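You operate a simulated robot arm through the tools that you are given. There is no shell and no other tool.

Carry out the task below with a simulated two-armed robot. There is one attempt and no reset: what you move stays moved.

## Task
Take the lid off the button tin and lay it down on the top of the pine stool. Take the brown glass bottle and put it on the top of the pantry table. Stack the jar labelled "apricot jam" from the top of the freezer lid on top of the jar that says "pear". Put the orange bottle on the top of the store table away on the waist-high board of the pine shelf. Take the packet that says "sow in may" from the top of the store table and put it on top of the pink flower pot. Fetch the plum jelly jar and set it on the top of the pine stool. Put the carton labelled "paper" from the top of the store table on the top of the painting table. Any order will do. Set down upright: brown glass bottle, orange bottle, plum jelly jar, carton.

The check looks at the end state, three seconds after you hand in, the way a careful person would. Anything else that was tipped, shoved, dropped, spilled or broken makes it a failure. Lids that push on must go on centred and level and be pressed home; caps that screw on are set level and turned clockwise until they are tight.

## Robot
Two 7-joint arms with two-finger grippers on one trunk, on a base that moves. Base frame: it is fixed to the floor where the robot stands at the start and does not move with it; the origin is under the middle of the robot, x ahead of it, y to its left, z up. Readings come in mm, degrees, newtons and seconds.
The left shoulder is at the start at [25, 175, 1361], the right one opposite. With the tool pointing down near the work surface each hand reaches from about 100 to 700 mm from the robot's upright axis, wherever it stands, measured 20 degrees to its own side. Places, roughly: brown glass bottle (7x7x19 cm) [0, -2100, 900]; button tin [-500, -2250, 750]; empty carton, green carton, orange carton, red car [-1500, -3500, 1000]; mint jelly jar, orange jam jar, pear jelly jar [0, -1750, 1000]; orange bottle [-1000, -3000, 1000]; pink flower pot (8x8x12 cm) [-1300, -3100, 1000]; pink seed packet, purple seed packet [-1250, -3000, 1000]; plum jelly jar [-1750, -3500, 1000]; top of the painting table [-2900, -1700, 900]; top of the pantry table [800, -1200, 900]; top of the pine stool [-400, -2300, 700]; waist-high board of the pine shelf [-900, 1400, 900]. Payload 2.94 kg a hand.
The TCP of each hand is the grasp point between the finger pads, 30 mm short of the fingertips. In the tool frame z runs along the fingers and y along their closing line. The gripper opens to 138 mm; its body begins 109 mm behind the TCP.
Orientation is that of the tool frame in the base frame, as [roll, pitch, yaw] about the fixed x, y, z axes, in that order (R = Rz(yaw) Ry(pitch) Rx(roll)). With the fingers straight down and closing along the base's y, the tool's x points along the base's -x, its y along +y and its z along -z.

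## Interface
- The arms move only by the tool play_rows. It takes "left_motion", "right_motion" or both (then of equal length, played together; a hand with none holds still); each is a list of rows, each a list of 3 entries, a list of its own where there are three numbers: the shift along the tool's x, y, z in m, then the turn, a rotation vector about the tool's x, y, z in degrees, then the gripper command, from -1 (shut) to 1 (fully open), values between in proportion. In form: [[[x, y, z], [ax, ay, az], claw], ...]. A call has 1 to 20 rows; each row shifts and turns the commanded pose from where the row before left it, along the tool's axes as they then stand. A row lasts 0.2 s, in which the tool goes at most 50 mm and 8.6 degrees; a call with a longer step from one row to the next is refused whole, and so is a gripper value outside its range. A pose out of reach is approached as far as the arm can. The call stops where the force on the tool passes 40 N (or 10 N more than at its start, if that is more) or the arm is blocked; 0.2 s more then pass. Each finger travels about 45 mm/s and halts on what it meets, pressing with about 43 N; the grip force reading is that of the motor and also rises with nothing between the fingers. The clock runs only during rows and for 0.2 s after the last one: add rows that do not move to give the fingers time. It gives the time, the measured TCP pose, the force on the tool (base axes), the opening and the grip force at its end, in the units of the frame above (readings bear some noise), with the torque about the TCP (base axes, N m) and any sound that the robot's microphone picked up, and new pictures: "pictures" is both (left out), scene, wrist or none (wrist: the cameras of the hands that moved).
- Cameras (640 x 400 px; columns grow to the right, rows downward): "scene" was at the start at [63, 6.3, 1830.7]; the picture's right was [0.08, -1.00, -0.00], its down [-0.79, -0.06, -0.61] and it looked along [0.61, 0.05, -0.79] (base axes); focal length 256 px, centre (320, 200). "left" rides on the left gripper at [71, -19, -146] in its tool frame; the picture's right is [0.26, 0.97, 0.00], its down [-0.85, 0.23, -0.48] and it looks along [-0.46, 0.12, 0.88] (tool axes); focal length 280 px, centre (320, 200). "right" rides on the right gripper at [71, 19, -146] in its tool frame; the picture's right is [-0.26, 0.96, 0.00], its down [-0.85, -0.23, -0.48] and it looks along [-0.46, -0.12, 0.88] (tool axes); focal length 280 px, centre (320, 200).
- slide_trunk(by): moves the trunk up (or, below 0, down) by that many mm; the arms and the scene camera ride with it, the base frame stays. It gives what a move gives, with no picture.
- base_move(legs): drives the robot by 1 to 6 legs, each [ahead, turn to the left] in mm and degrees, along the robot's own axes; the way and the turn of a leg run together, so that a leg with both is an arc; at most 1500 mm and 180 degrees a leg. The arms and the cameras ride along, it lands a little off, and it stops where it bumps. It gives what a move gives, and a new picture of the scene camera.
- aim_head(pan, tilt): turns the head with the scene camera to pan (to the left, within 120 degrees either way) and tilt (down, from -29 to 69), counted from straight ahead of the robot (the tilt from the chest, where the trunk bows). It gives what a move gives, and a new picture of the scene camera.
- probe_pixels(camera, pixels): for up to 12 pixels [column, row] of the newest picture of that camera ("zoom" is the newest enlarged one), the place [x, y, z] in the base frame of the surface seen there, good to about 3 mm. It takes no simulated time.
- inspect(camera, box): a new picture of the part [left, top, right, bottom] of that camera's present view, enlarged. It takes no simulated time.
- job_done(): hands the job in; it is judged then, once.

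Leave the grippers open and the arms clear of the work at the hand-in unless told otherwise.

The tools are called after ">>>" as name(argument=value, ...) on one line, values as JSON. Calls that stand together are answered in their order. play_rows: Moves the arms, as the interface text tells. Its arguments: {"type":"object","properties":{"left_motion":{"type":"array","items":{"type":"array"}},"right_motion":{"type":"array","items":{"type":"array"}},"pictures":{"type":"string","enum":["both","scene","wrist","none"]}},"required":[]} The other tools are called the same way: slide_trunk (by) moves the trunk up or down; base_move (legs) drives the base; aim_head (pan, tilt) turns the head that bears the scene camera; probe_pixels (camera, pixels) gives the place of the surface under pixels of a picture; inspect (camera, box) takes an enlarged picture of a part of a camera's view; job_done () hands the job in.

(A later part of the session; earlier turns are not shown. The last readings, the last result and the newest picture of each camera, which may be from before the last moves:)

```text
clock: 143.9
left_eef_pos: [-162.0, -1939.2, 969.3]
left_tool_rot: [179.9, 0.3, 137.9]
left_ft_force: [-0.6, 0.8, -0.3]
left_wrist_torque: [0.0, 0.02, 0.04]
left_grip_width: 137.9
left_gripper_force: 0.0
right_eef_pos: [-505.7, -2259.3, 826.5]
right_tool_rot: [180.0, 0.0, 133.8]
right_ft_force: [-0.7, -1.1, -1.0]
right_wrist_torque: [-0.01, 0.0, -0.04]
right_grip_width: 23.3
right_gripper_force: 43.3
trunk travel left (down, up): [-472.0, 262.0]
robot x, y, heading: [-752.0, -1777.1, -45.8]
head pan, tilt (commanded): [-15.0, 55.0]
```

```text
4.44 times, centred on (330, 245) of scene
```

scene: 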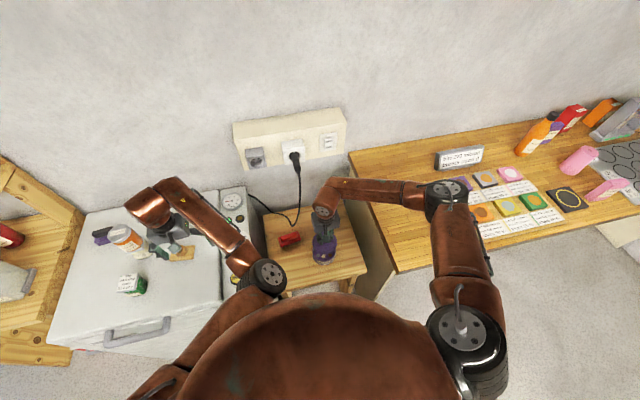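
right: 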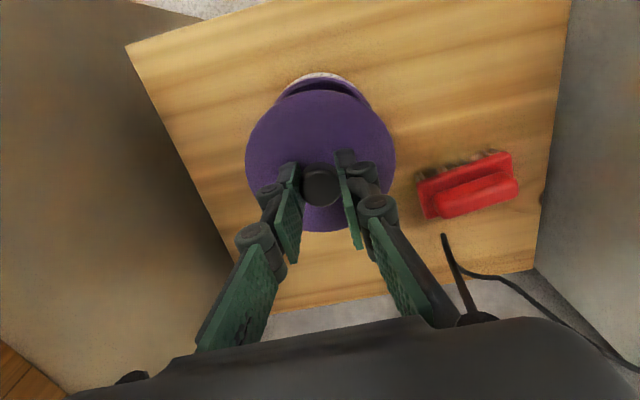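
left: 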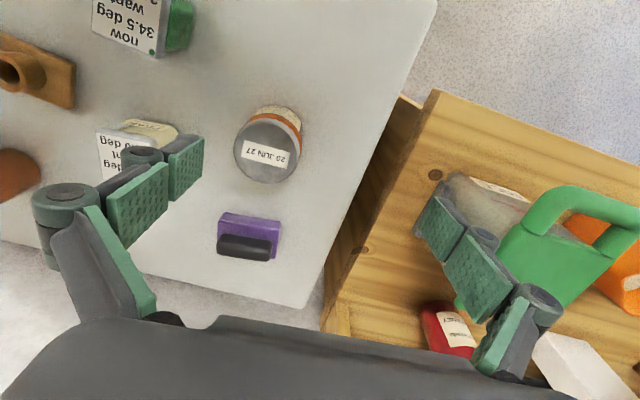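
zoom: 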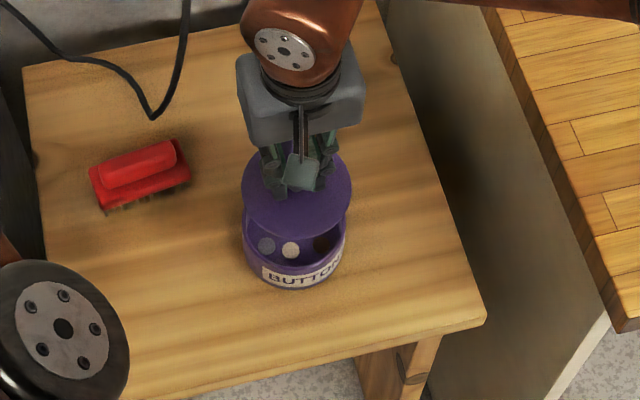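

The lid is off and the tin stands with its buttons inside. I carry the lid to the free front-left part of the stool, around [-431,-2136].

>>> play_rows(right_motion=[[[0.009, 0.035, 0], [0, 0, 0], -1], [[0.009, 0.035, 0], [0, 0, 0], -1], [[0.009, 0.035, 0], [0, 0, 0], -1], [[0.009, 0.034, 0], [0, 0, 0], -1], [[0, 0, 0.025], [0, 0, 0], -1], [[0, 0, 0.025], [0, 0, 0], -1], [[0, 0, 0.02], [0, 0, 0], -1], [[0, 0, 0], [0, 0, 0], -1]], pictures="both")

>>> inspect(camera="scene", box=[250, 200, 370, 300])

```text
clock: 145.7
left_eef_pos: [-162.4, -1939.5, 969.9]
left_tool_rot: [-179.9, 0.3, 137.9]
left_ft_force: [0.1, -0.4, -0.2]
left_wrist_torque: [0.02, -0.02, -0.04]
left_grip_width: 138.1
left_gripper_force: 0.0
right_eef_pos: [-430.8, -2134.4, 755.5]
right_tool_rot: [179.9, 0.0, 133.9]
right_ft_force: [0.4, -0.7, 0.7]
right_wrist_torque: [-0.02, -0.05, 0.02]
right_grip_width: 23.5
right_gripper_force: 42.8
trunk travel left (down, up): [-472.0, 262.0]
robot x, y, heading: [-753.0, -1774.9, -45.8]
head pan, tilt (commanded): [-15.0, 55.0]
```

scene: 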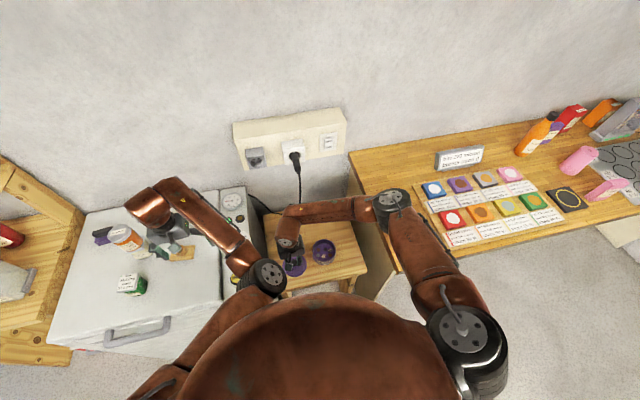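
right: 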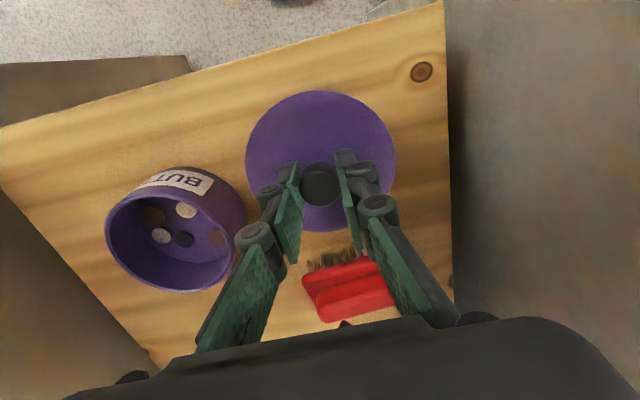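

```text
4.00 times, centred on (310, 250) of scene
```

zoom: 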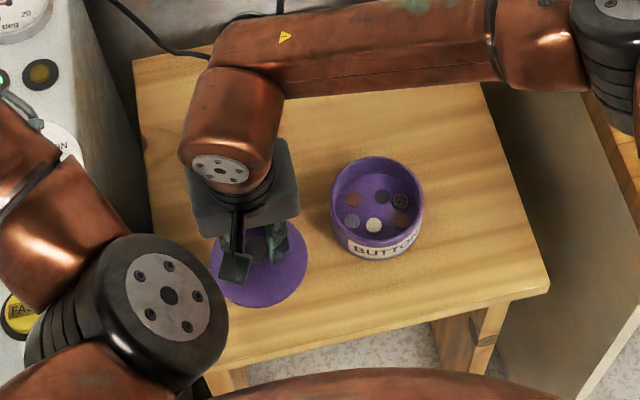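

Good position. I lower 35 mm and then creep to contact.

>>> play_rows(right_motion=[[[0, 0, 0.02], [0, 0, 0], -1], [[0, 0, 0.015], [0, 0, 0], -1], [[0, 0, 0.003], [0, 0, 0], -1], [[0, 0, 0.002], [0, 0, 0], -1], [[0, 0, 0.002], [0, 0, 0], -1], [[0, 0, 0], [0, 0, 0], -1]], pictures="none")

```text
clock: 147.1
left_eef_pos: [-161.8, -1939.1, 970.2]
left_tool_rot: [-179.9, 0.4, 137.9]
left_ft_force: [-0.3, 1.0, 0.0]
left_wrist_torque: [0.01, 0.03, -0.01]
left_grip_width: 138.0
left_gripper_force: 0.0
right_eef_pos: [-432.1, -2135.2, 715.6]
right_tool_rot: [179.9, 0.0, 133.8]
right_ft_force: [0.3, -0.3, -0.8]
right_wrist_torque: [0.02, 0.02, 0.0]
right_grip_width: 23.2
right_gripper_force: 43.0
trunk travel left (down, up): [-472.0, 262.0]
robot x, y, heading: [-754.8, -1773.7, -46.2]
head pan, tilt (commanded): [-15.0, 55.0]
```

>>> play_rows(right_motion=[[[0, 0, 0.0015], [0, 0, 0], -1], [[0, 0, 0.0015], [0, 0, 0], -1], [[0, 0, 0.0015], [0, 0, 0], -1], [[0, 0, 0], [0, 0, 0], -1]], pictures="wrist")

>>> inspect(camera="scene", box=[280, 240, 340, 290])

```text
clock: 148.1
left_eef_pos: [-162.5, -1938.9, 970.5]
left_tool_rot: [-179.9, 0.3, 137.9]
left_ft_force: [-0.2, -0.1, -0.5]
left_wrist_torque: [-0.01, -0.02, 0.02]
left_grip_width: 137.9
left_gripper_force: 0.1
right_eef_pos: [-432.5, -2134.9, 711.9]
right_tool_rot: [-179.9, 0.0, 133.8]
right_ft_force: [-0.7, 0.1, 0.0]
right_wrist_torque: [0.01, -0.02, -0.01]
right_grip_width: 23.1
right_gripper_force: 43.3
trunk travel left (down, up): [-472.0, 262.0]
robot x, y, heading: [-752.6, -1777.3, -46.1]
head pan, tilt (commanded): [-15.0, 55.0]
```

right: 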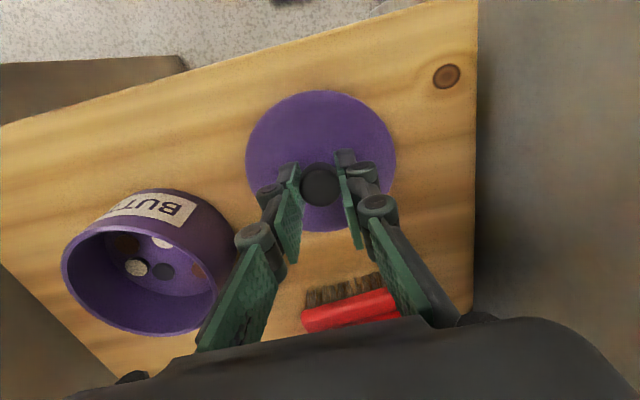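

```text
8.00 times, centred on (310, 265) of scene
```

zoom: 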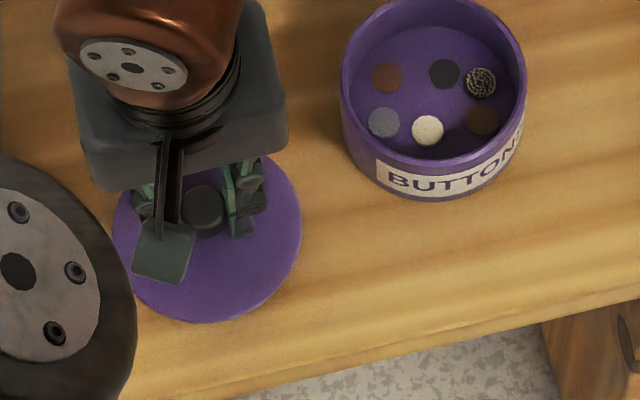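

Close to the surface. I continue in 1.5 mm steps until contact.

>>> play_rows(right_motion=[[[0, 0, 0.0015], [0, 0, 0], -1], [[0, 0, 0.0015], [0, 0, 0], -1], [[0, 0, 0], [0, 0, 0], -1]], pictures="none")

>>> play_rows(right_motion=[[[0, 0, 0.0015], [0, 0, 0], -1], [[0, 0, 0.0015], [0, 0, 0], -1], [[0, 0, 0], [0, 0, 0], -1]], pictures="none")

```text
clock: 148.9
left_eef_pos: [-161.9, -1939.4, 969.5]
left_tool_rot: [-179.9, 0.3, 137.9]
left_ft_force: [0.4, 0.6, 1.0]
left_wrist_torque: [0.08, -0.01, -0.01]
left_grip_width: 137.9
left_gripper_force: 0.1
right_eef_pos: [-431.5, -2135.8, 707.6]
right_tool_rot: [179.9, -0.1, 133.8]
right_ft_force: [0.2, -0.5, -0.3]
right_wrist_torque: [0.0, 0.02, 0.02]
right_grip_width: 23.3
right_gripper_force: 42.8
trunk travel left (down, up): [-472.0, 262.0]
robot x, y, heading: [-754.1, -1773.2, -45.9]
head pan, tilt (commanded): [-15.0, 55.0]
```

```text
clock: 149.7
left_eef_pos: [-162.5, -1939.3, 970.8]
left_tool_rot: [-179.8, 0.3, 137.9]
left_ft_force: [0.4, 0.2, -0.5]
left_wrist_torque: [-0.01, 0.0, 0.03]
left_grip_width: 138.1
left_gripper_force: 0.2
right_eef_pos: [-431.8, -2135.4, 704.8]
right_tool_rot: [179.9, 0.1, 133.8]
right_ft_force: [-0.8, -1.1, 7.3]
right_wrist_torque: [-0.02, 0.06, -0.06]
right_grip_width: 23.1
right_gripper_force: 43.4
trunk travel left (down, up): [-472.0, 262.0]
robot x, y, heading: [-750.9, -1778.8, -46.0]
head pan, tilt (commanded): [-15.0, 55.0]
```

Contact with 7 N, flat. I open the fingers a little and lift away.

>>> play_rows(right_motion=[[[0, 0, 0], [0, 0, 0], -0.6], [[0, 0, 0], [0, 0, 0], -0.4], [[0, 0, 0], [0, 0, 0], -0.3], [[0, 0, 0], [0, 0, 0], -0.3], [[0, 0, -0.02], [0, 0, 0], -0.3], [[0, 0, -0.03], [0, 0, 0], -0.3], [[0, 0, -0.04], [0, 0, 0], -0.3], [[0, 0, -0.04], [0, 0, 0], -0.3], [[0, 0, 0], [0, 0, 0], -0.3]], pictures="both")

>>> inspect(camera="scene", box=[250, 200, 370, 300])

```text
clock: 151.7
left_eef_pos: [-162.8, -1939.4, 969.3]
left_tool_rot: [-179.9, 0.2, 137.9]
left_ft_force: [-1.5, -0.2, 0.0]
left_wrist_torque: [0.02, 0.0, 0.02]
left_grip_width: 137.9
left_gripper_force: 0.0
right_eef_pos: [-431.5, -2135.6, 832.8]
right_tool_rot: [-180.0, -0.2, 133.7]
right_ft_force: [0.1, -0.2, 0.5]
right_wrist_torque: [0.04, 0.0, 0.0]
right_grip_width: 48.2
right_gripper_force: 0.1
trunk travel left (down, up): [-472.0, 262.0]
robot x, y, heading: [-752.9, -1775.9, -46.2]
head pan, tilt (commanded): [-15.0, 55.0]
```

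scene: 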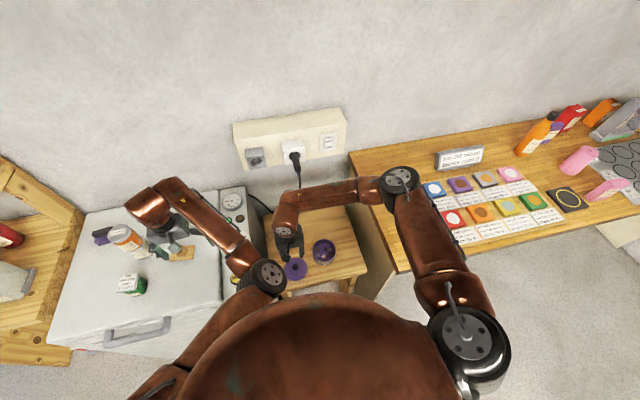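
right: 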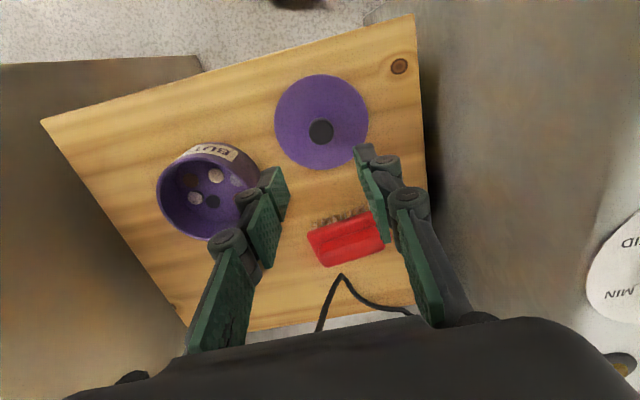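

```text
4.00 times, centred on (310, 250) of scene
```

zoom: 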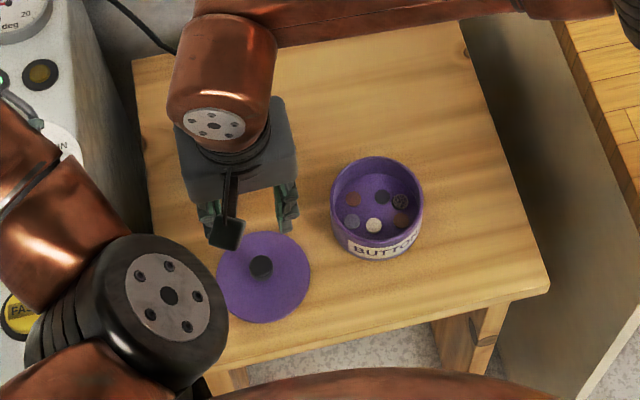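

The lid lies flat on the stool beside the open tin. Now I raise the trunk 80 mm, back off, and drive along to the store table, facing its middle.

>>> slide_trunk(by=80)

>>> base_move(legs=[[-320, 0], [0, -89.5], [1180, 0], [0, 90]])

```text
clock: 152.9
left_eef_pos: [-162.0, -1940.2, 1049.0]
left_tool_rot: [-179.9, 0.3, 138.0]
left_ft_force: [0.5, 0.3, 0.1]
left_wrist_torque: [0.05, 0.0, 0.0]
left_grip_width: 137.8
left_gripper_force: 0.0
right_eef_pos: [-430.6, -2134.8, 914.1]
right_tool_rot: [180.0, 0.0, 133.8]
right_ft_force: [-0.1, -0.7, -0.3]
right_wrist_torque: [0.0, -0.04, 0.0]
right_grip_width: 48.3
right_gripper_force: 0.0
trunk travel left (down, up): [-552.0, 182.0]
robot x, y, heading: [-752.0, -1774.1, -45.9]
head pan, tilt (commanded): [-15.0, 55.0]
```

```text
clock: 168.3
left_eef_pos: [-1238.9, -2590.6, 1050.3]
left_tool_rot: [-179.9, 0.4, 137.5]
left_ft_force: [0.9, 0.0, -0.2]
left_wrist_torque: [-0.01, -0.02, -0.01]
left_grip_width: 137.9
left_gripper_force: 0.1
right_eef_pos: [-1507.4, -2783.9, 914.0]
right_tool_rot: [180.0, -0.1, 133.4]
right_ft_force: [0.4, 0.4, 0.0]
right_wrist_torque: [0.01, -0.01, 0.0]
right_grip_width: 48.4
right_gripper_force: 0.1
trunk travel left (down, up): [-552.0, 182.0]
robot x, y, heading: [-1828.0, -2418.1, -46.7]
head pan, tilt (commanded): [-15.0, 55.0]
```

scene: 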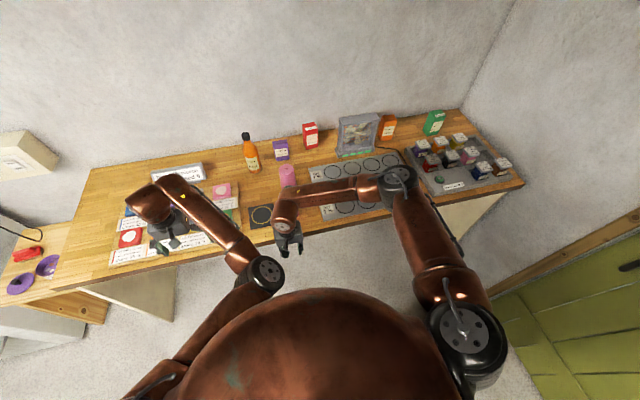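

Now the store table is in front. I zoom in on its left and right parts.

>>> inspect(camera="scene", box=[220, 90, 420, 240])

>>> inspect(camera="scene", box=[360, 90, 530, 210])

>>> inspect(camera="scene", box=[100, 130, 300, 270])

```text
2.67 times, centred on (320, 165) of scene
```

zoom: 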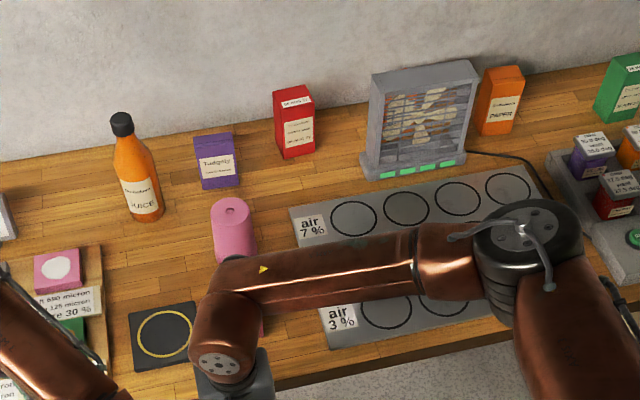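

```text
3.33 times, centred on (445, 150) of scene
```

zoom: 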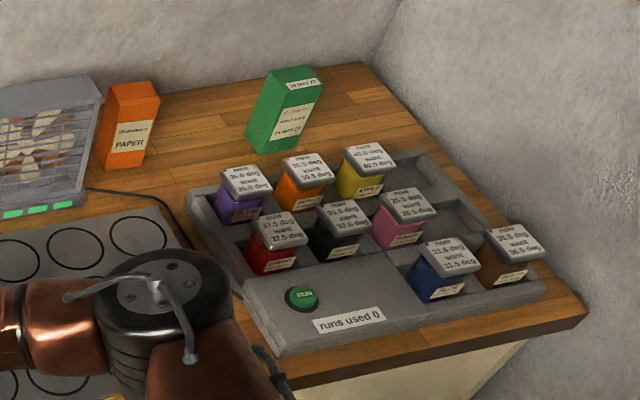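

```text
2.86 times, centred on (200, 200) of scene
```

zoom: 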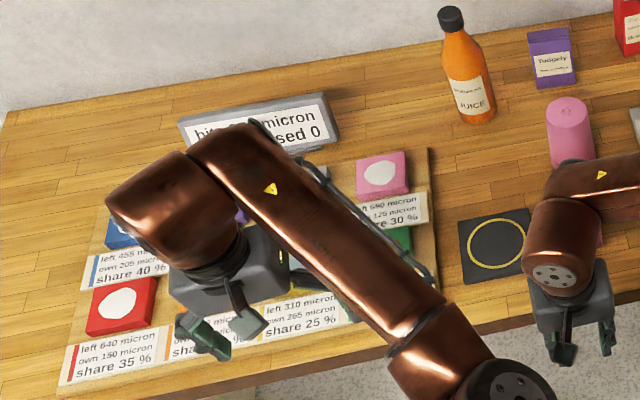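

I zoom closer on the purple packet, the cartons, and the jars.

>>> inspect(camera="scene", box=[265, 130, 305, 170])

>>> inspect(camera="scene", box=[375, 105, 455, 150])

>>> inspect(camera="scene", box=[405, 125, 525, 200])

>>> inspect(camera="scene", box=[295, 115, 330, 155])

```text
10.00 times, centred on (285, 150) of scene
```

zoom: 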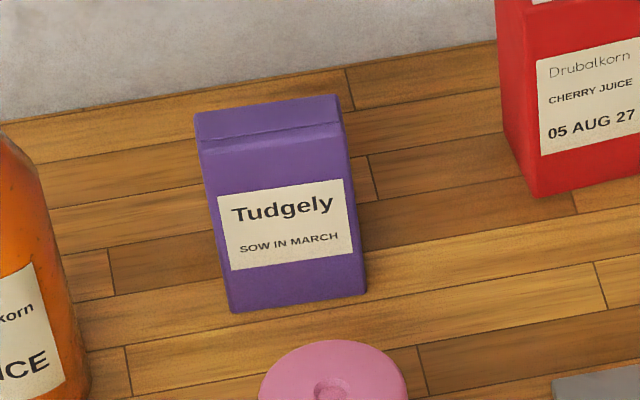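

```text
8.00 times, centred on (415, 128) of scene
```

zoom: 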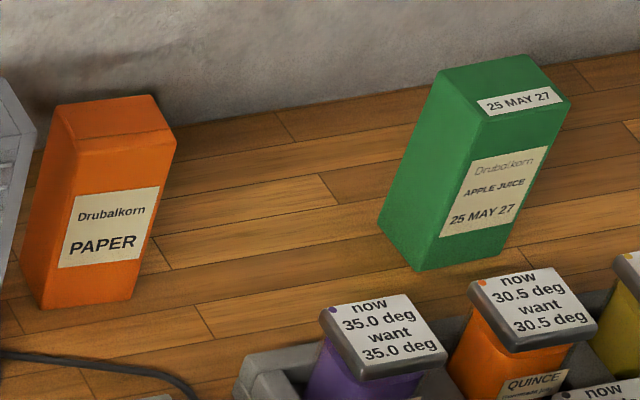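

```text
5.33 times, centred on (465, 162) of scene
```

zoom: 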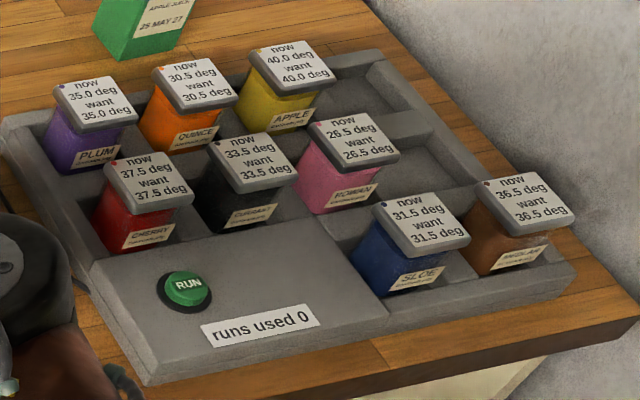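

```text
10.00 times, centred on (312, 135) of scene
```

zoom: 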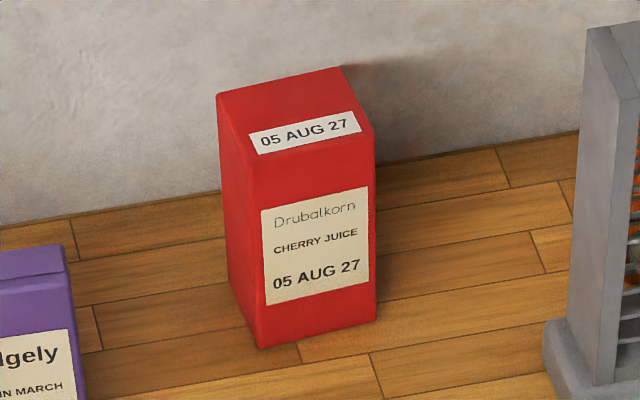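

Purple packet says "SOW IN MARCH", so the pink one should be the May packet; the orange carton says PAPER; the plum jar is the purple one at the tray's back-left. I move the right hand up and to the right to uncover the pink packet.

>>> play_rows(right_motion=[[[0, -0.03, -0.035], [0, 0, 0], 0.2], [[0, -0.04, -0.03], [0, 0, 0], 0.6], [[0, -0.04, -0.03], [0, 0, 0], 1], [[0, -0.04, -0.03], [0, 0, 0], 1], [[0, 0, 0], [0, 0, 0], 1]], pictures="scene")

>>> inspect(camera="scene", box=[240, 150, 360, 230])

```text
clock: 169.5
left_eef_pos: [-1237.2, -2589.4, 1050.0]
left_tool_rot: [-179.9, 0.3, 137.5]
left_ft_force: [0.1, -0.7, 0.1]
left_wrist_torque: [-0.02, 0.05, -0.04]
left_grip_width: 137.5
left_gripper_force: 0.0
right_eef_pos: [-1622.0, -2886.0, 1038.1]
right_tool_rot: [-179.9, -0.2, 133.4]
right_ft_force: [0.6, -0.4, -0.4]
right_wrist_torque: [-0.01, 0.01, -0.01]
right_grip_width: 138.2
right_gripper_force: 0.1
trunk travel left (down, up): [-552.0, 182.0]
robot x, y, heading: [-1827.2, -2421.4, -46.2]
head pan, tilt (commanded): [-15.0, 55.0]
```

scene: 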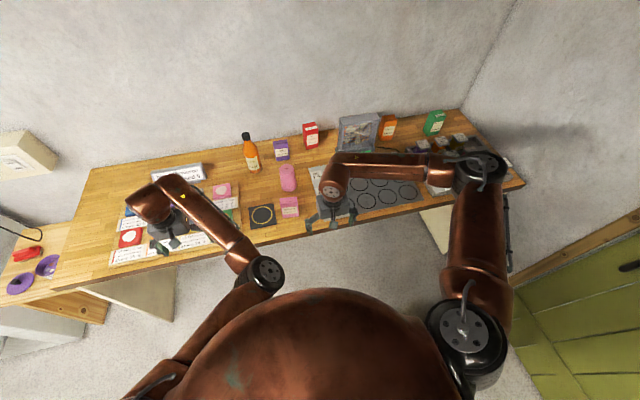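

```text
5.00 times, centred on (300, 190) of scene
```

zoom: 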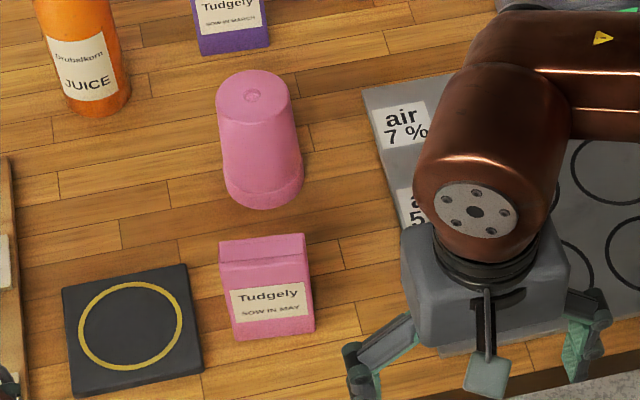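

Confirmed: the pink packet reads "SOW IN MAY", and the pink pot stands upside down. I probe both.

>>> probe_pixels(camera="zoom", pixels=[[221, 246], [304, 236], [222, 262], [308, 255], [262, 250], [234, 340], [313, 330], [268, 300], [253, 95], [222, 105], [285, 95], [265, 207]])

>>> probe_pixels(camera="scene", pixels=[[251, 142], [251, 170], [250, 155], [281, 145], [311, 130], [388, 122], [388, 135], [434, 118], [262, 215], [285, 238], [330, 215], [430, 200]])

```text
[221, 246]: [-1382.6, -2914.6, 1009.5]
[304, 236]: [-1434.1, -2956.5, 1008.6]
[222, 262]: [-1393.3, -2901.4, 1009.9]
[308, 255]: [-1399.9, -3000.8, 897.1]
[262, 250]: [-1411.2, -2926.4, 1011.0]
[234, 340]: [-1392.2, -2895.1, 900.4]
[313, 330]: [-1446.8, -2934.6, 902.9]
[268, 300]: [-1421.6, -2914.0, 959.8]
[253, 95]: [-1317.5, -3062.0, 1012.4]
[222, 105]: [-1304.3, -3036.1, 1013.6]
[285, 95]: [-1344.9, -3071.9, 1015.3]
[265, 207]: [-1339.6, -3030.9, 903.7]
```

```text
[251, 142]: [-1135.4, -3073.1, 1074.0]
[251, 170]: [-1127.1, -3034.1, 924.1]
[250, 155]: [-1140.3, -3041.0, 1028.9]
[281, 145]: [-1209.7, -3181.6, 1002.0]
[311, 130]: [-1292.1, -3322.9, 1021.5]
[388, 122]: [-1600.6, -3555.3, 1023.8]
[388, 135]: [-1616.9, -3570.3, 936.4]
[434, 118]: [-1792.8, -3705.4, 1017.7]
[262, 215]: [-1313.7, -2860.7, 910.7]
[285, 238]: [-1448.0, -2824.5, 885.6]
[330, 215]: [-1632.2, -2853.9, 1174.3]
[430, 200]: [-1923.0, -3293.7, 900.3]
```

Packet: centre ≈ [-1414,-2925], top 1010, about 66 x 20 mm; pot top centre ≈ [-1317.5,-3062,1013]. I raise the right hand 70 mm and drive closer.

>>> play_rows(right_motion=[[[0, 0, -0.035], [0, 0, 0], 1], [[0, 0, -0.035], [0, 0, 0], 1], [[0, 0, 0], [0, 0, 0], 1]], pictures="none")

>>> base_move(legs=[[0, 14], [195, 0], [0, -13.5]])

```text
clock: 170.3
left_eef_pos: [-1239.5, -2591.0, 1050.7]
left_tool_rot: [180.0, 0.4, 137.5]
left_ft_force: [0.5, 0.1, -0.3]
left_wrist_torque: [0.01, -0.02, 0.0]
left_grip_width: 138.2
left_gripper_force: 0.1
right_eef_pos: [-1619.6, -2887.1, 1107.6]
right_tool_rot: [179.9, -0.1, 133.4]
right_ft_force: [-0.4, 0.1, 0.4]
right_wrist_torque: [-0.01, -0.05, -0.01]
right_grip_width: 138.0
right_gripper_force: 0.1
trunk travel left (down, up): [-552.0, 182.0]
robot x, y, heading: [-1825.5, -2421.9, -46.2]
head pan, tilt (commanded): [-15.0, 55.0]
```

```text
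clock: 173.5
left_eef_pos: [-1073.4, -2681.4, 1048.8]
left_tool_rot: [-179.9, 0.2, 138.5]
left_ft_force: [0.3, -0.9, -1.8]
left_wrist_torque: [0.04, 0.07, 0.03]
left_grip_width: 138.3
left_gripper_force: 0.1
right_eef_pos: [-1450.5, -2985.1, 1105.5]
right_tool_rot: [180.0, 0.0, 134.3]
right_ft_force: [0.7, -0.4, 0.2]
right_wrist_torque: [0.04, 0.03, -0.01]
right_grip_width: 138.0
right_gripper_force: 0.1
trunk travel left (down, up): [-552.0, 182.0]
robot x, y, heading: [-1666.6, -2522.5, -45.6]
head pan, tilt (commanded): [-15.0, 55.0]
```

scene: 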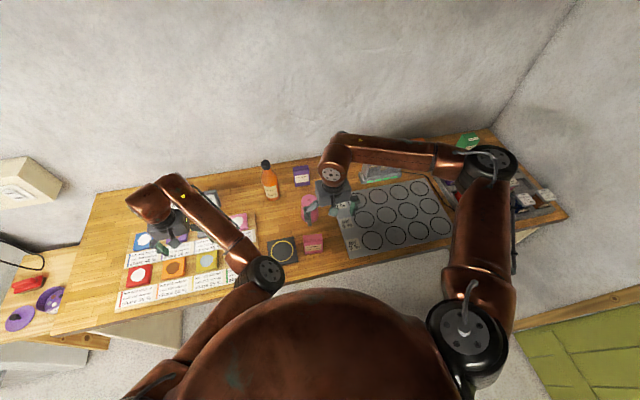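

Robot is well placed. I move the right hand above the pink packet, turn it 5° to match, and look with the wrist camera.

>>> play_rows(right_motion=[[[0.009, 0.034, 0], [0, 0, 0], 1], [[0.0085, 0.034, 0.01], [0, 0, 0], 1], [[0, 0, 0.01], [0, 0, 5], 1], [[0, 0, 0], [0, 0, 0], 1]], pictures="both")

```text
clock: 174.5
left_eef_pos: [-1073.3, -2681.8, 1048.9]
left_tool_rot: [-179.8, 0.3, 138.5]
left_ft_force: [0.0, -0.5, -0.2]
left_wrist_torque: [0.0, 0.09, 0.01]
left_grip_width: 137.8
left_gripper_force: 0.0
right_eef_pos: [-1415.5, -2924.5, 1088.7]
right_tool_rot: [179.9, 0.0, 129.3]
right_ft_force: [0.6, 0.1, -0.1]
right_wrist_torque: [0.0, 0.04, -0.03]
right_grip_width: 138.3
right_gripper_force: 0.0
trunk travel left (down, up): [-552.0, 182.0]
robot x, y, heading: [-1663.6, -2521.0, -45.7]
head pan, tilt (commanded): [-15.0, 55.0]
```

scene: 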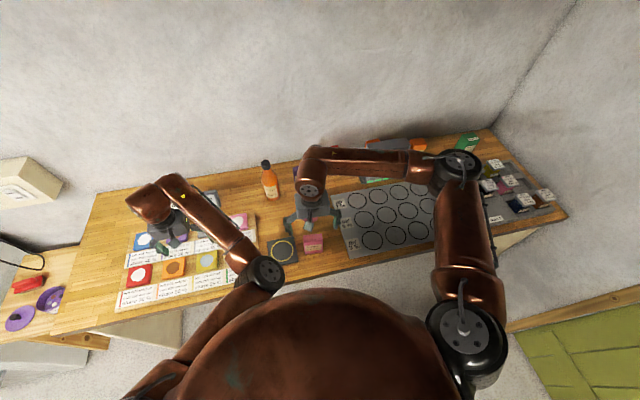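
right: 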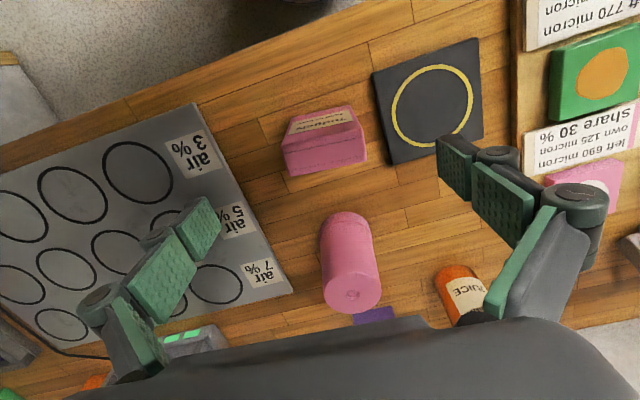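

I probe the packet's top face corners in the wrist picture.

>>> inspect(camera="right", box=[260, 85, 400, 195])

```text
3.64 times, centred on (330, 140) of right
```

zoom: 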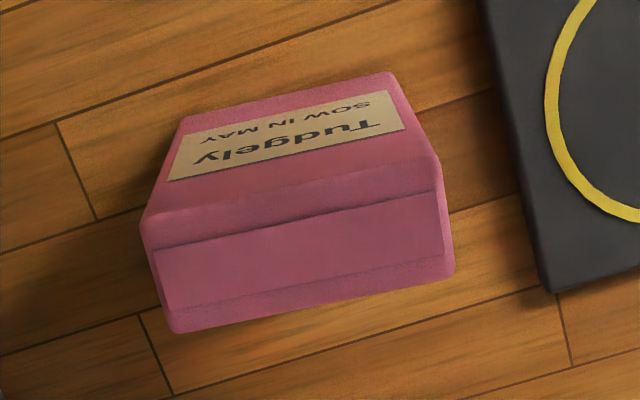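

>>> probe_pixels(camera="zoom", pixels=[[150, 245], [170, 305], [430, 195], [445, 250], [300, 250], [300, 210], [300, 290], [150, 215], [430, 170], [180, 328], [450, 272]])

```text
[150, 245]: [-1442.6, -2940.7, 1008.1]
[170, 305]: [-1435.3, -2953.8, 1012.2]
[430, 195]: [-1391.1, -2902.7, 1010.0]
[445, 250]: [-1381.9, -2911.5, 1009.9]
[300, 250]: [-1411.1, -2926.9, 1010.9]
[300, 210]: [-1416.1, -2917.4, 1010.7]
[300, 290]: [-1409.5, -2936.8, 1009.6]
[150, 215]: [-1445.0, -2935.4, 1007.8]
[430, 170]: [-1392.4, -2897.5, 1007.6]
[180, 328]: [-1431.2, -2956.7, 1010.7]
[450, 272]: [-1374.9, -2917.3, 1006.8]
```

The packet's centre is [-1411,-2927], 65 x 25 mm, orientation needs 4° more turn. I align, descend to z≈988 and check.

>>> play_rows(right_motion=[[[0, 0, 0], [0, 0, 3.8], 1], [[-0.0046, 0.0022, 0.02], [0, 0, 0], 1], [[0, 0, 0.03], [0, 0, 0], 1], [[0, 0, 0.03], [0, 0, 0], 1], [[0, 0, 0.02], [0, 0, 0], 1], [[0, 0, 0], [0, 0, 0], 1]], pictures="wrist")

```text
clock: 175.9
left_eef_pos: [-1075.5, -2681.4, 1049.8]
left_tool_rot: [-179.9, 0.3, 138.4]
left_ft_force: [0.6, 0.2, -0.3]
left_wrist_torque: [0.0, -0.01, 0.03]
left_grip_width: 137.8
left_gripper_force: 0.1
right_eef_pos: [-1409.1, -2927.1, 987.6]
right_tool_rot: [-180.0, 0.0, 125.4]
right_ft_force: [-0.1, -0.5, -0.2]
right_wrist_torque: [0.05, 0.02, -0.02]
right_grip_width: 137.8
right_gripper_force: 0.0
trunk travel left (down, up): [-552.0, 182.0]
robot x, y, heading: [-1666.7, -2524.0, -45.4]
head pan, tilt (commanded): [-15.0, 55.0]
```

right: 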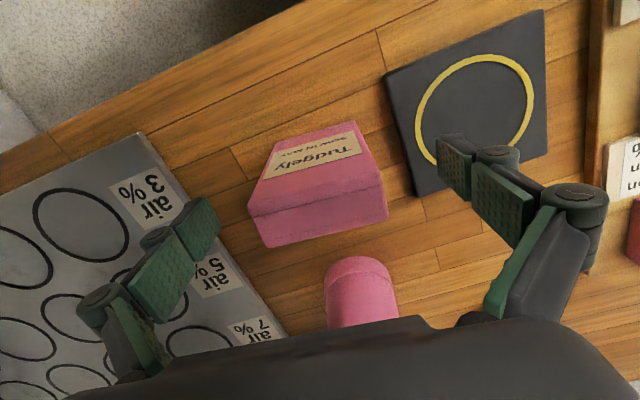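

The packet is aligned with the fingers. I close on its 65 mm width.

>>> play_rows(right_motion=[[[0, 0, 0], [0, 0, 0], -1], [[0, 0, 0], [0, 0, 0], -1], [[0, 0, 0], [0, 0, 0], -1], [[0, 0, 0], [0, 0, 0], -1], [[0, 0, 0], [0, 0, 0], -1], [[0, 0, 0], [0, 0, 0], -1], [[0, 0, -0.02], [0, 0, 0], -1], [[0, 0, 0], [0, 0, 0], -1]], pictures="both")

```text
clock: 177.7
left_eef_pos: [-1075.7, -2683.0, 1049.1]
left_tool_rot: [-179.9, 0.4, 138.3]
left_ft_force: [-0.3, -0.2, -0.4]
left_wrist_torque: [0.02, 0.0, -0.01]
left_grip_width: 137.8
left_gripper_force: 0.1
right_eef_pos: [-1409.7, -2927.3, 1008.1]
right_tool_rot: [180.0, 0.1, 125.5]
right_ft_force: [0.5, -0.4, 0.5]
right_wrist_torque: [0.0, 0.03, -0.02]
right_grip_width: 68.6
right_gripper_force: 43.0
trunk travel left (down, up): [-552.0, 182.0]
robot x, y, heading: [-1668.4, -2520.9, -45.4]
head pan, tilt (commanded): [-15.0, 55.0]
```

scene: 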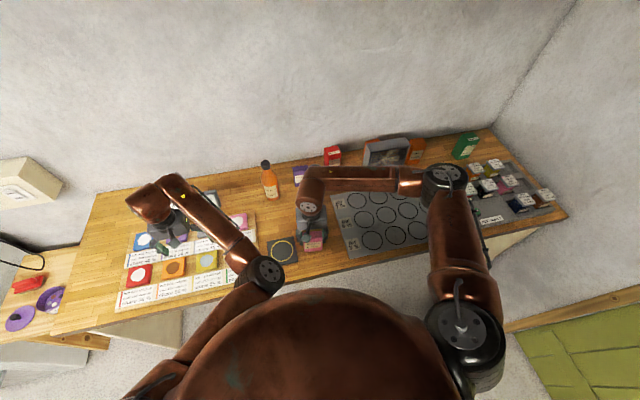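
right: 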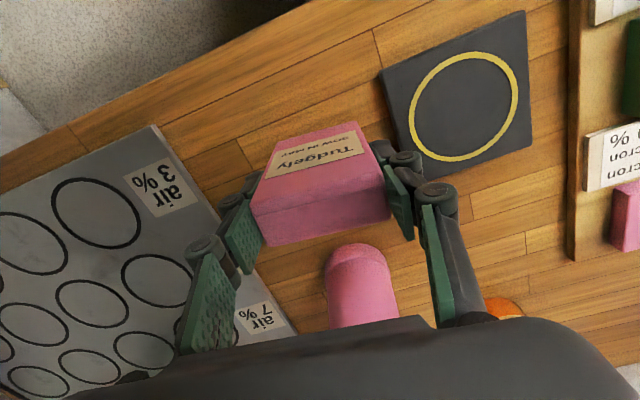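

The packet is held (68.6 mm). I lift it 125 mm and then check the pot.

>>> play_rows(right_motion=[[[0, 0, -0.03], [0, 0, 0], -1], [[0, 0, -0.03], [0, 0, 0], -1], [[0, 0, -0.03], [0, 0, 0], -1], [[0, 0, -0.035], [0, 0, 0], -1], [[0, 0, 0], [0, 0, 0], -1]], pictures="both")

>>> inspect(camera="right", box=[260, 120, 460, 320])

```text
clock: 178.9
left_eef_pos: [-1075.6, -2682.5, 1049.5]
left_tool_rot: [-180.0, 0.4, 138.4]
left_ft_force: [-0.2, 0.0, -0.4]
left_wrist_torque: [-0.01, 0.0, -0.02]
left_grip_width: 138.1
left_gripper_force: 0.0
right_eef_pos: [-1411.3, -2933.4, 1133.0]
right_tool_rot: [180.0, -0.2, 125.5]
right_ft_force: [-0.6, -0.5, -0.6]
right_wrist_torque: [0.03, 0.02, 0.01]
right_grip_width: 68.4
right_gripper_force: 43.0
trunk travel left (down, up): [-552.0, 182.0]
robot x, y, heading: [-1668.1, -2517.7, -45.7]
head pan, tilt (commanded): [-15.0, 55.0]
```

scene: 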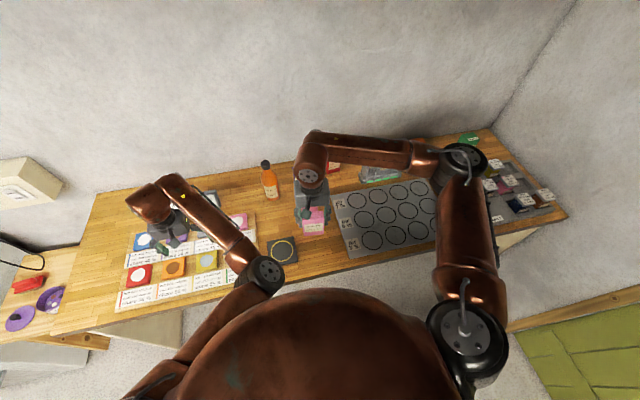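
right: 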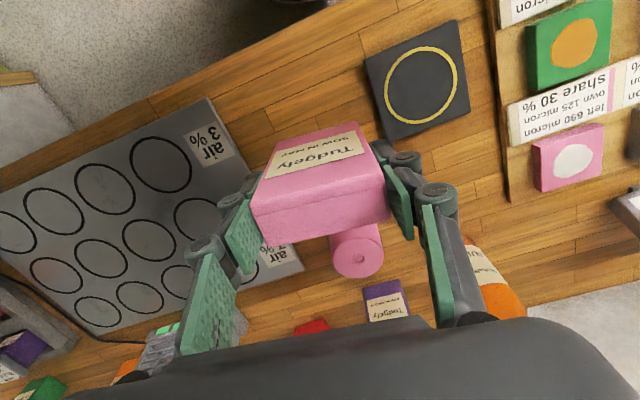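

```text
2.00 times, centred on (360, 220) of right
```

zoom: 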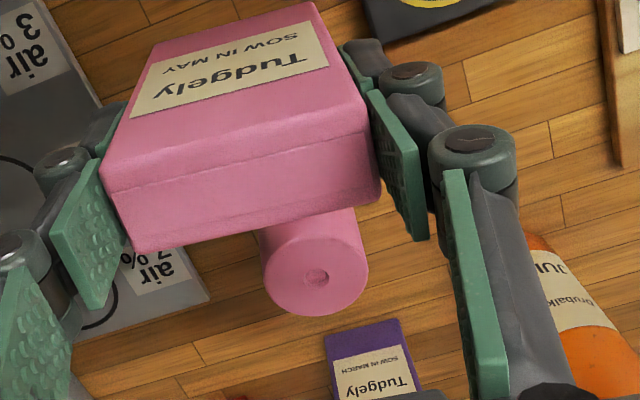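

The pot's top with its centre hole is visible at (317,277) in the enlarged picture. I probe it.

>>> probe_pixels(camera="zoom", pixels=[[308, 277], [326, 277], [317, 285], [268, 268], [362, 268], [315, 310], [280, 300], [350, 298], [317, 250]])

```text
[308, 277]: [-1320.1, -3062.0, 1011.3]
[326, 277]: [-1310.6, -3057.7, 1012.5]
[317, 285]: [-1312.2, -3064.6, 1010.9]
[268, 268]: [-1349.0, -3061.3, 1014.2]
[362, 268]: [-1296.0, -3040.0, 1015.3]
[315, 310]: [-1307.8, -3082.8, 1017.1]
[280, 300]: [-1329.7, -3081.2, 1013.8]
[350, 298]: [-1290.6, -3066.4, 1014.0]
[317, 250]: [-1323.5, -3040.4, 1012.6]
```

Pot top centre ≈ [-1316.5,-3061,1013]. I carry the packet ahead 160 mm over the pot.

>>> play_rows(right_motion=[[[-0.03, 0.0007, 0], [0, 0, 0], -1], [[-0.035, 0.0007, 0], [0, 0, 0], -1], [[-0.035, 0.0008, 0], [0, 0, 0], -1], [[-0.035, 0.0007, 0], [0, 0, 0], -1], [[-0.025, 0, 0], [0, 0, 0], -1], [[0, 0, 0], [0, 0, 0], -1]], pictures="both")

>>> inspect(camera="scene", box=[280, 150, 350, 220])

```text
clock: 180.3
left_eef_pos: [-1074.4, -2682.0, 1049.3]
left_tool_rot: [-179.9, 0.4, 138.4]
left_ft_force: [-0.2, -0.4, 0.6]
left_wrist_torque: [-0.01, 0.0, 0.03]
left_grip_width: 138.3
left_gripper_force: 0.1
right_eef_pos: [-1318.6, -3057.3, 1134.1]
right_tool_rot: [180.0, 0.0, 125.6]
right_ft_force: [0.1, 0.9, 0.1]
right_wrist_torque: [-0.02, 0.03, 0.0]
right_grip_width: 68.5
right_gripper_force: 43.1
trunk travel left (down, up): [-552.0, 182.0]
robot x, y, heading: [-1667.0, -2523.3, -45.4]
head pan, tilt (commanded): [-15.0, 55.0]
```

scene: 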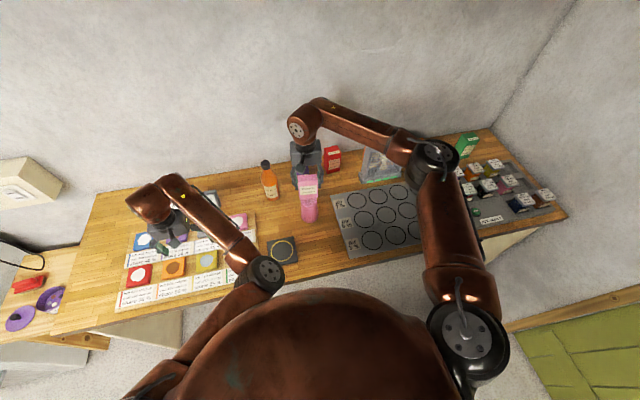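
right: 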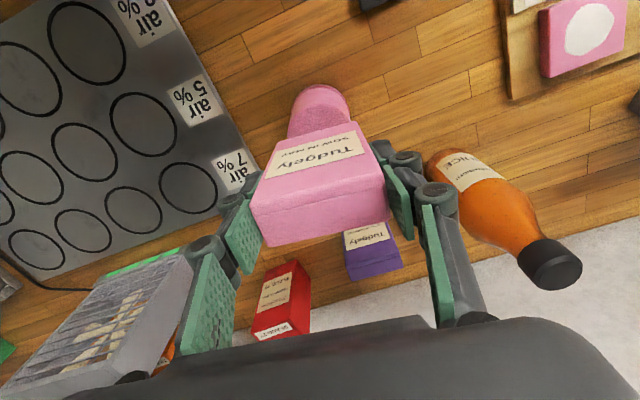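

```text
5.71 times, centred on (315, 185) of scene
```

zoom: 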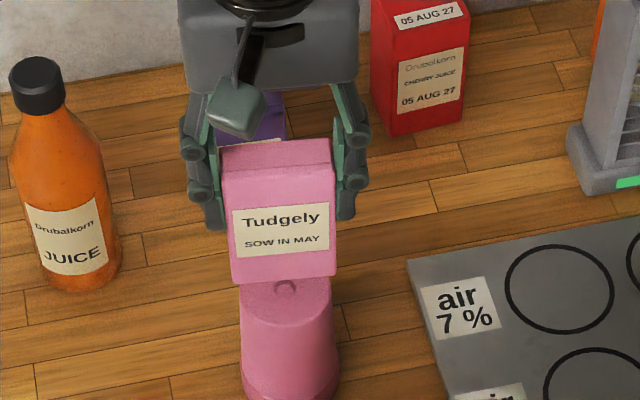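

I probe the held packet's bottom front corners and the pot to check alignment.

>>> probe_pixels(camera="zoom", pixels=[[236, 278], [332, 272], [285, 276], [286, 287], [223, 160], [332, 140], [225, 178], [334, 165], [244, 300], [330, 296], [275, 150]])

```text
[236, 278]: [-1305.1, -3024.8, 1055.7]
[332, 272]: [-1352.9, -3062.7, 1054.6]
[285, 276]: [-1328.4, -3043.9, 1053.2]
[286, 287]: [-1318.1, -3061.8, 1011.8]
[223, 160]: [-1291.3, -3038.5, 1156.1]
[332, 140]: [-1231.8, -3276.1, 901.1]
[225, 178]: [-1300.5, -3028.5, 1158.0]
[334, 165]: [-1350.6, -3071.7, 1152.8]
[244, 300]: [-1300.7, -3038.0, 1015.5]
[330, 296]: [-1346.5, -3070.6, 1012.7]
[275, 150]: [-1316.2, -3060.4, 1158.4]
```

The packet centre is about 5 mm short of the pot's centre. I move 5 mm ahead and lower 26 mm, then creep.

>>> play_rows(right_motion=[[[-0.005, 0, 0.008], [0, 0, 0], -1], [[0, 0, 0.01], [0, 0, 0], -1], [[0, 0, 0.006], [0, 0, 0], -1], [[0, 0, 0.002], [0, 0, 0], -1], [[0, 0, 0], [0, 0, 0], -1]], pictures="none")

>>> inspect(camera="scene", box=[280, 150, 350, 220])

```text
clock: 181.5
left_eef_pos: [-1074.9, -2682.0, 1049.5]
left_tool_rot: [-179.8, 0.3, 138.4]
left_ft_force: [0.3, 0.5, -0.5]
left_wrist_torque: [-0.04, -0.04, 0.01]
left_grip_width: 138.3
left_gripper_force: 0.1
right_eef_pos: [-1313.5, -3060.8, 1105.9]
right_tool_rot: [179.9, 0.0, 125.5]
right_ft_force: [-0.1, 0.7, -0.5]
right_wrist_torque: [-0.01, 0.01, 0.0]
right_grip_width: 68.6
right_gripper_force: 42.9
trunk travel left (down, up): [-552.0, 182.0]
robot x, y, heading: [-1666.7, -2522.9, -45.5]
head pan, tilt (commanded): [-15.0, 55.0]
```

```text
5.71 times, centred on (315, 185) of scene
```

zoom: 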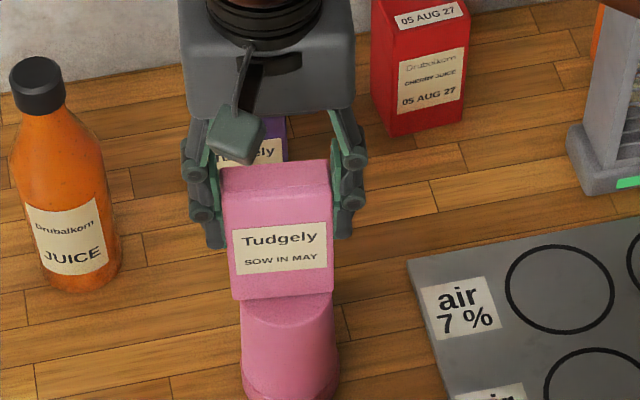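

Nearly there; I shift 2.5 mm right and creep down to contact.

>>> play_rows(right_motion=[[[0, -0.0025, 0], [0, 0, 0], -1], [[0, 0, 0.001], [0, 0, 0], -1], [[0, 0, 0.001], [0, 0, 0], -1], [[0, 0, 0], [0, 0, 0], -1]], pictures="none")

>>> play_rows(right_motion=[[[0, 0, 0.001], [0, 0, 0], -1], [[0, 0, 0], [0, 0, 0], -1]], pictures="none")

```text
clock: 182.5
left_eef_pos: [-1075.3, -2682.0, 1050.0]
left_tool_rot: [-179.9, 0.3, 138.4]
left_ft_force: [0.5, 0.0, 0.5]
left_wrist_torque: [-0.01, 0.0, 0.0]
left_grip_width: 138.1
left_gripper_force: 0.1
right_eef_pos: [-1313.6, -3062.1, 1106.6]
right_tool_rot: [179.9, 0.0, 125.5]
right_ft_force: [0.3, -0.8, -1.3]
right_wrist_torque: [0.02, 0.01, 0.02]
right_grip_width: 68.5
right_gripper_force: 43.0
trunk travel left (down, up): [-552.0, 182.0]
robot x, y, heading: [-1664.9, -2523.9, -45.8]
head pan, tilt (commanded): [-15.0, 55.0]
```

```text
clock: 183.1
left_eef_pos: [-1075.4, -2683.3, 1049.9]
left_tool_rot: [-179.9, 0.4, 138.4]
left_ft_force: [0.7, -0.1, 0.4]
left_wrist_torque: [0.0, -0.02, 0.0]
left_grip_width: 138.3
left_gripper_force: 0.2
right_eef_pos: [-1314.5, -3062.3, 1103.7]
right_tool_rot: [180.0, 0.0, 125.6]
right_ft_force: [-0.7, 0.1, 0.1]
right_wrist_torque: [0.01, -0.01, -0.02]
right_grip_width: 68.8
right_gripper_force: 43.0
trunk travel left (down, up): [-552.0, 182.0]
robot x, y, heading: [-1666.0, -2522.9, -45.5]
head pan, tilt (commanded): [-15.0, 55.0]
```

>>> play_rows(right_motion=[[[0, 0, 0.001], [0, 0, 0], -1], [[0, 0, 0], [0, 0, 0], -1]], pictures="none")

>>> play_rows(right_motion=[[[0, 0, 0.001], [0, 0, 0], -1], [[0, 0, 0], [0, 0, 0], -1]], pictures="none")

```text
clock: 183.7
left_eef_pos: [-1075.1, -2683.3, 1049.4]
left_tool_rot: [-180.0, 0.3, 138.5]
left_ft_force: [-0.7, 0.6, 0.1]
left_wrist_torque: [-0.02, -0.01, 0.01]
left_grip_width: 137.9
left_gripper_force: 0.0
right_eef_pos: [-1314.4, -3061.7, 1103.8]
right_tool_rot: [180.0, -0.1, 125.5]
right_ft_force: [0.1, -0.5, -0.9]
right_wrist_torque: [-0.03, 0.01, -0.03]
right_grip_width: 68.3
right_gripper_force: 43.3
trunk travel left (down, up): [-552.0, 182.0]
robot x, y, heading: [-1666.5, -2522.5, -45.5]
head pan, tilt (commanded): [-15.0, 55.0]
```

```text
clock: 184.3
left_eef_pos: [-1075.3, -2683.6, 1049.8]
left_tool_rot: [-180.0, 0.2, 138.5]
left_ft_force: [-0.3, 0.1, 0.7]
left_wrist_torque: [0.02, -0.04, 0.03]
left_grip_width: 138.0
left_gripper_force: 0.0
right_eef_pos: [-1314.8, -3061.5, 1102.3]
right_tool_rot: [-179.9, 0.0, 125.6]
right_ft_force: [0.4, 0.1, 0.6]
right_wrist_torque: [-0.02, 0.02, 0.05]
right_grip_width: 68.8
right_gripper_force: 43.1
trunk travel left (down, up): [-552.0, 182.0]
robot x, y, heading: [-1666.1, -2522.0, -45.5]
head pan, tilt (commanded): [-15.0, 55.0]
```

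Still no clear contact; another millimetre at a time.

>>> play_rows(right_motion=[[[0, 0, 0.001], [0, 0, 0], -1], [[0, 0, 0], [0, 0, 0], -1]], pictures="none")

>>> inspect(camera="scene", box=[290, 170, 330, 210])

```text
clock: 184.9
left_eef_pos: [-1075.7, -2681.9, 1049.9]
left_tool_rot: [-179.8, 0.3, 138.4]
left_ft_force: [0.0, 0.8, -0.9]
left_wrist_torque: [-0.03, 0.0, 0.03]
left_grip_width: 137.7
left_gripper_force: 0.1
right_eef_pos: [-1314.7, -3062.3, 1102.5]
right_tool_rot: [179.9, 0.0, 125.5]
right_ft_force: [-0.1, 2.2, 5.0]
right_wrist_torque: [0.14, 0.0, 0.0]
right_grip_width: 68.7
right_gripper_force: 43.2
trunk travel left (down, up): [-552.0, 182.0]
robot x, y, heading: [-1670.9, -2521.4, -45.7]
head pan, tilt (commanded): [-15.0, 55.0]
```

```text
10.00 times, centred on (310, 190) of scene
```

zoom: 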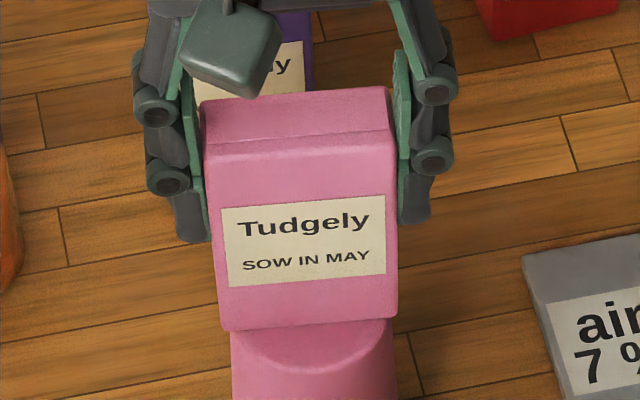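

Contact at 5 N. Before releasing, I check the packet's fore-aft centring by probing the pot's front rim and the packet's bottom edge.

>>> probe_pixels(camera="zoom", pixels=[[310, 370], [300, 365], [309, 333], [309, 322], [240, 345], [388, 330], [230, 325], [392, 312], [270, 345], [350, 340]])

```text
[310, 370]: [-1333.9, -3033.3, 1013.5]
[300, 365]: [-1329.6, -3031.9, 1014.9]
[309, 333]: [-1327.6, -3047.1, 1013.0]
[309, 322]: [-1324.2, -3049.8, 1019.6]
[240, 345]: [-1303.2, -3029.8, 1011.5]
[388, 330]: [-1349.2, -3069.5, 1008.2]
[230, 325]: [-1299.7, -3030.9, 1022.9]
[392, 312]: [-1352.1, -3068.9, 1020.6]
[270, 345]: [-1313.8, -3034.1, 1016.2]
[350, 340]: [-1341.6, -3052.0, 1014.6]
```

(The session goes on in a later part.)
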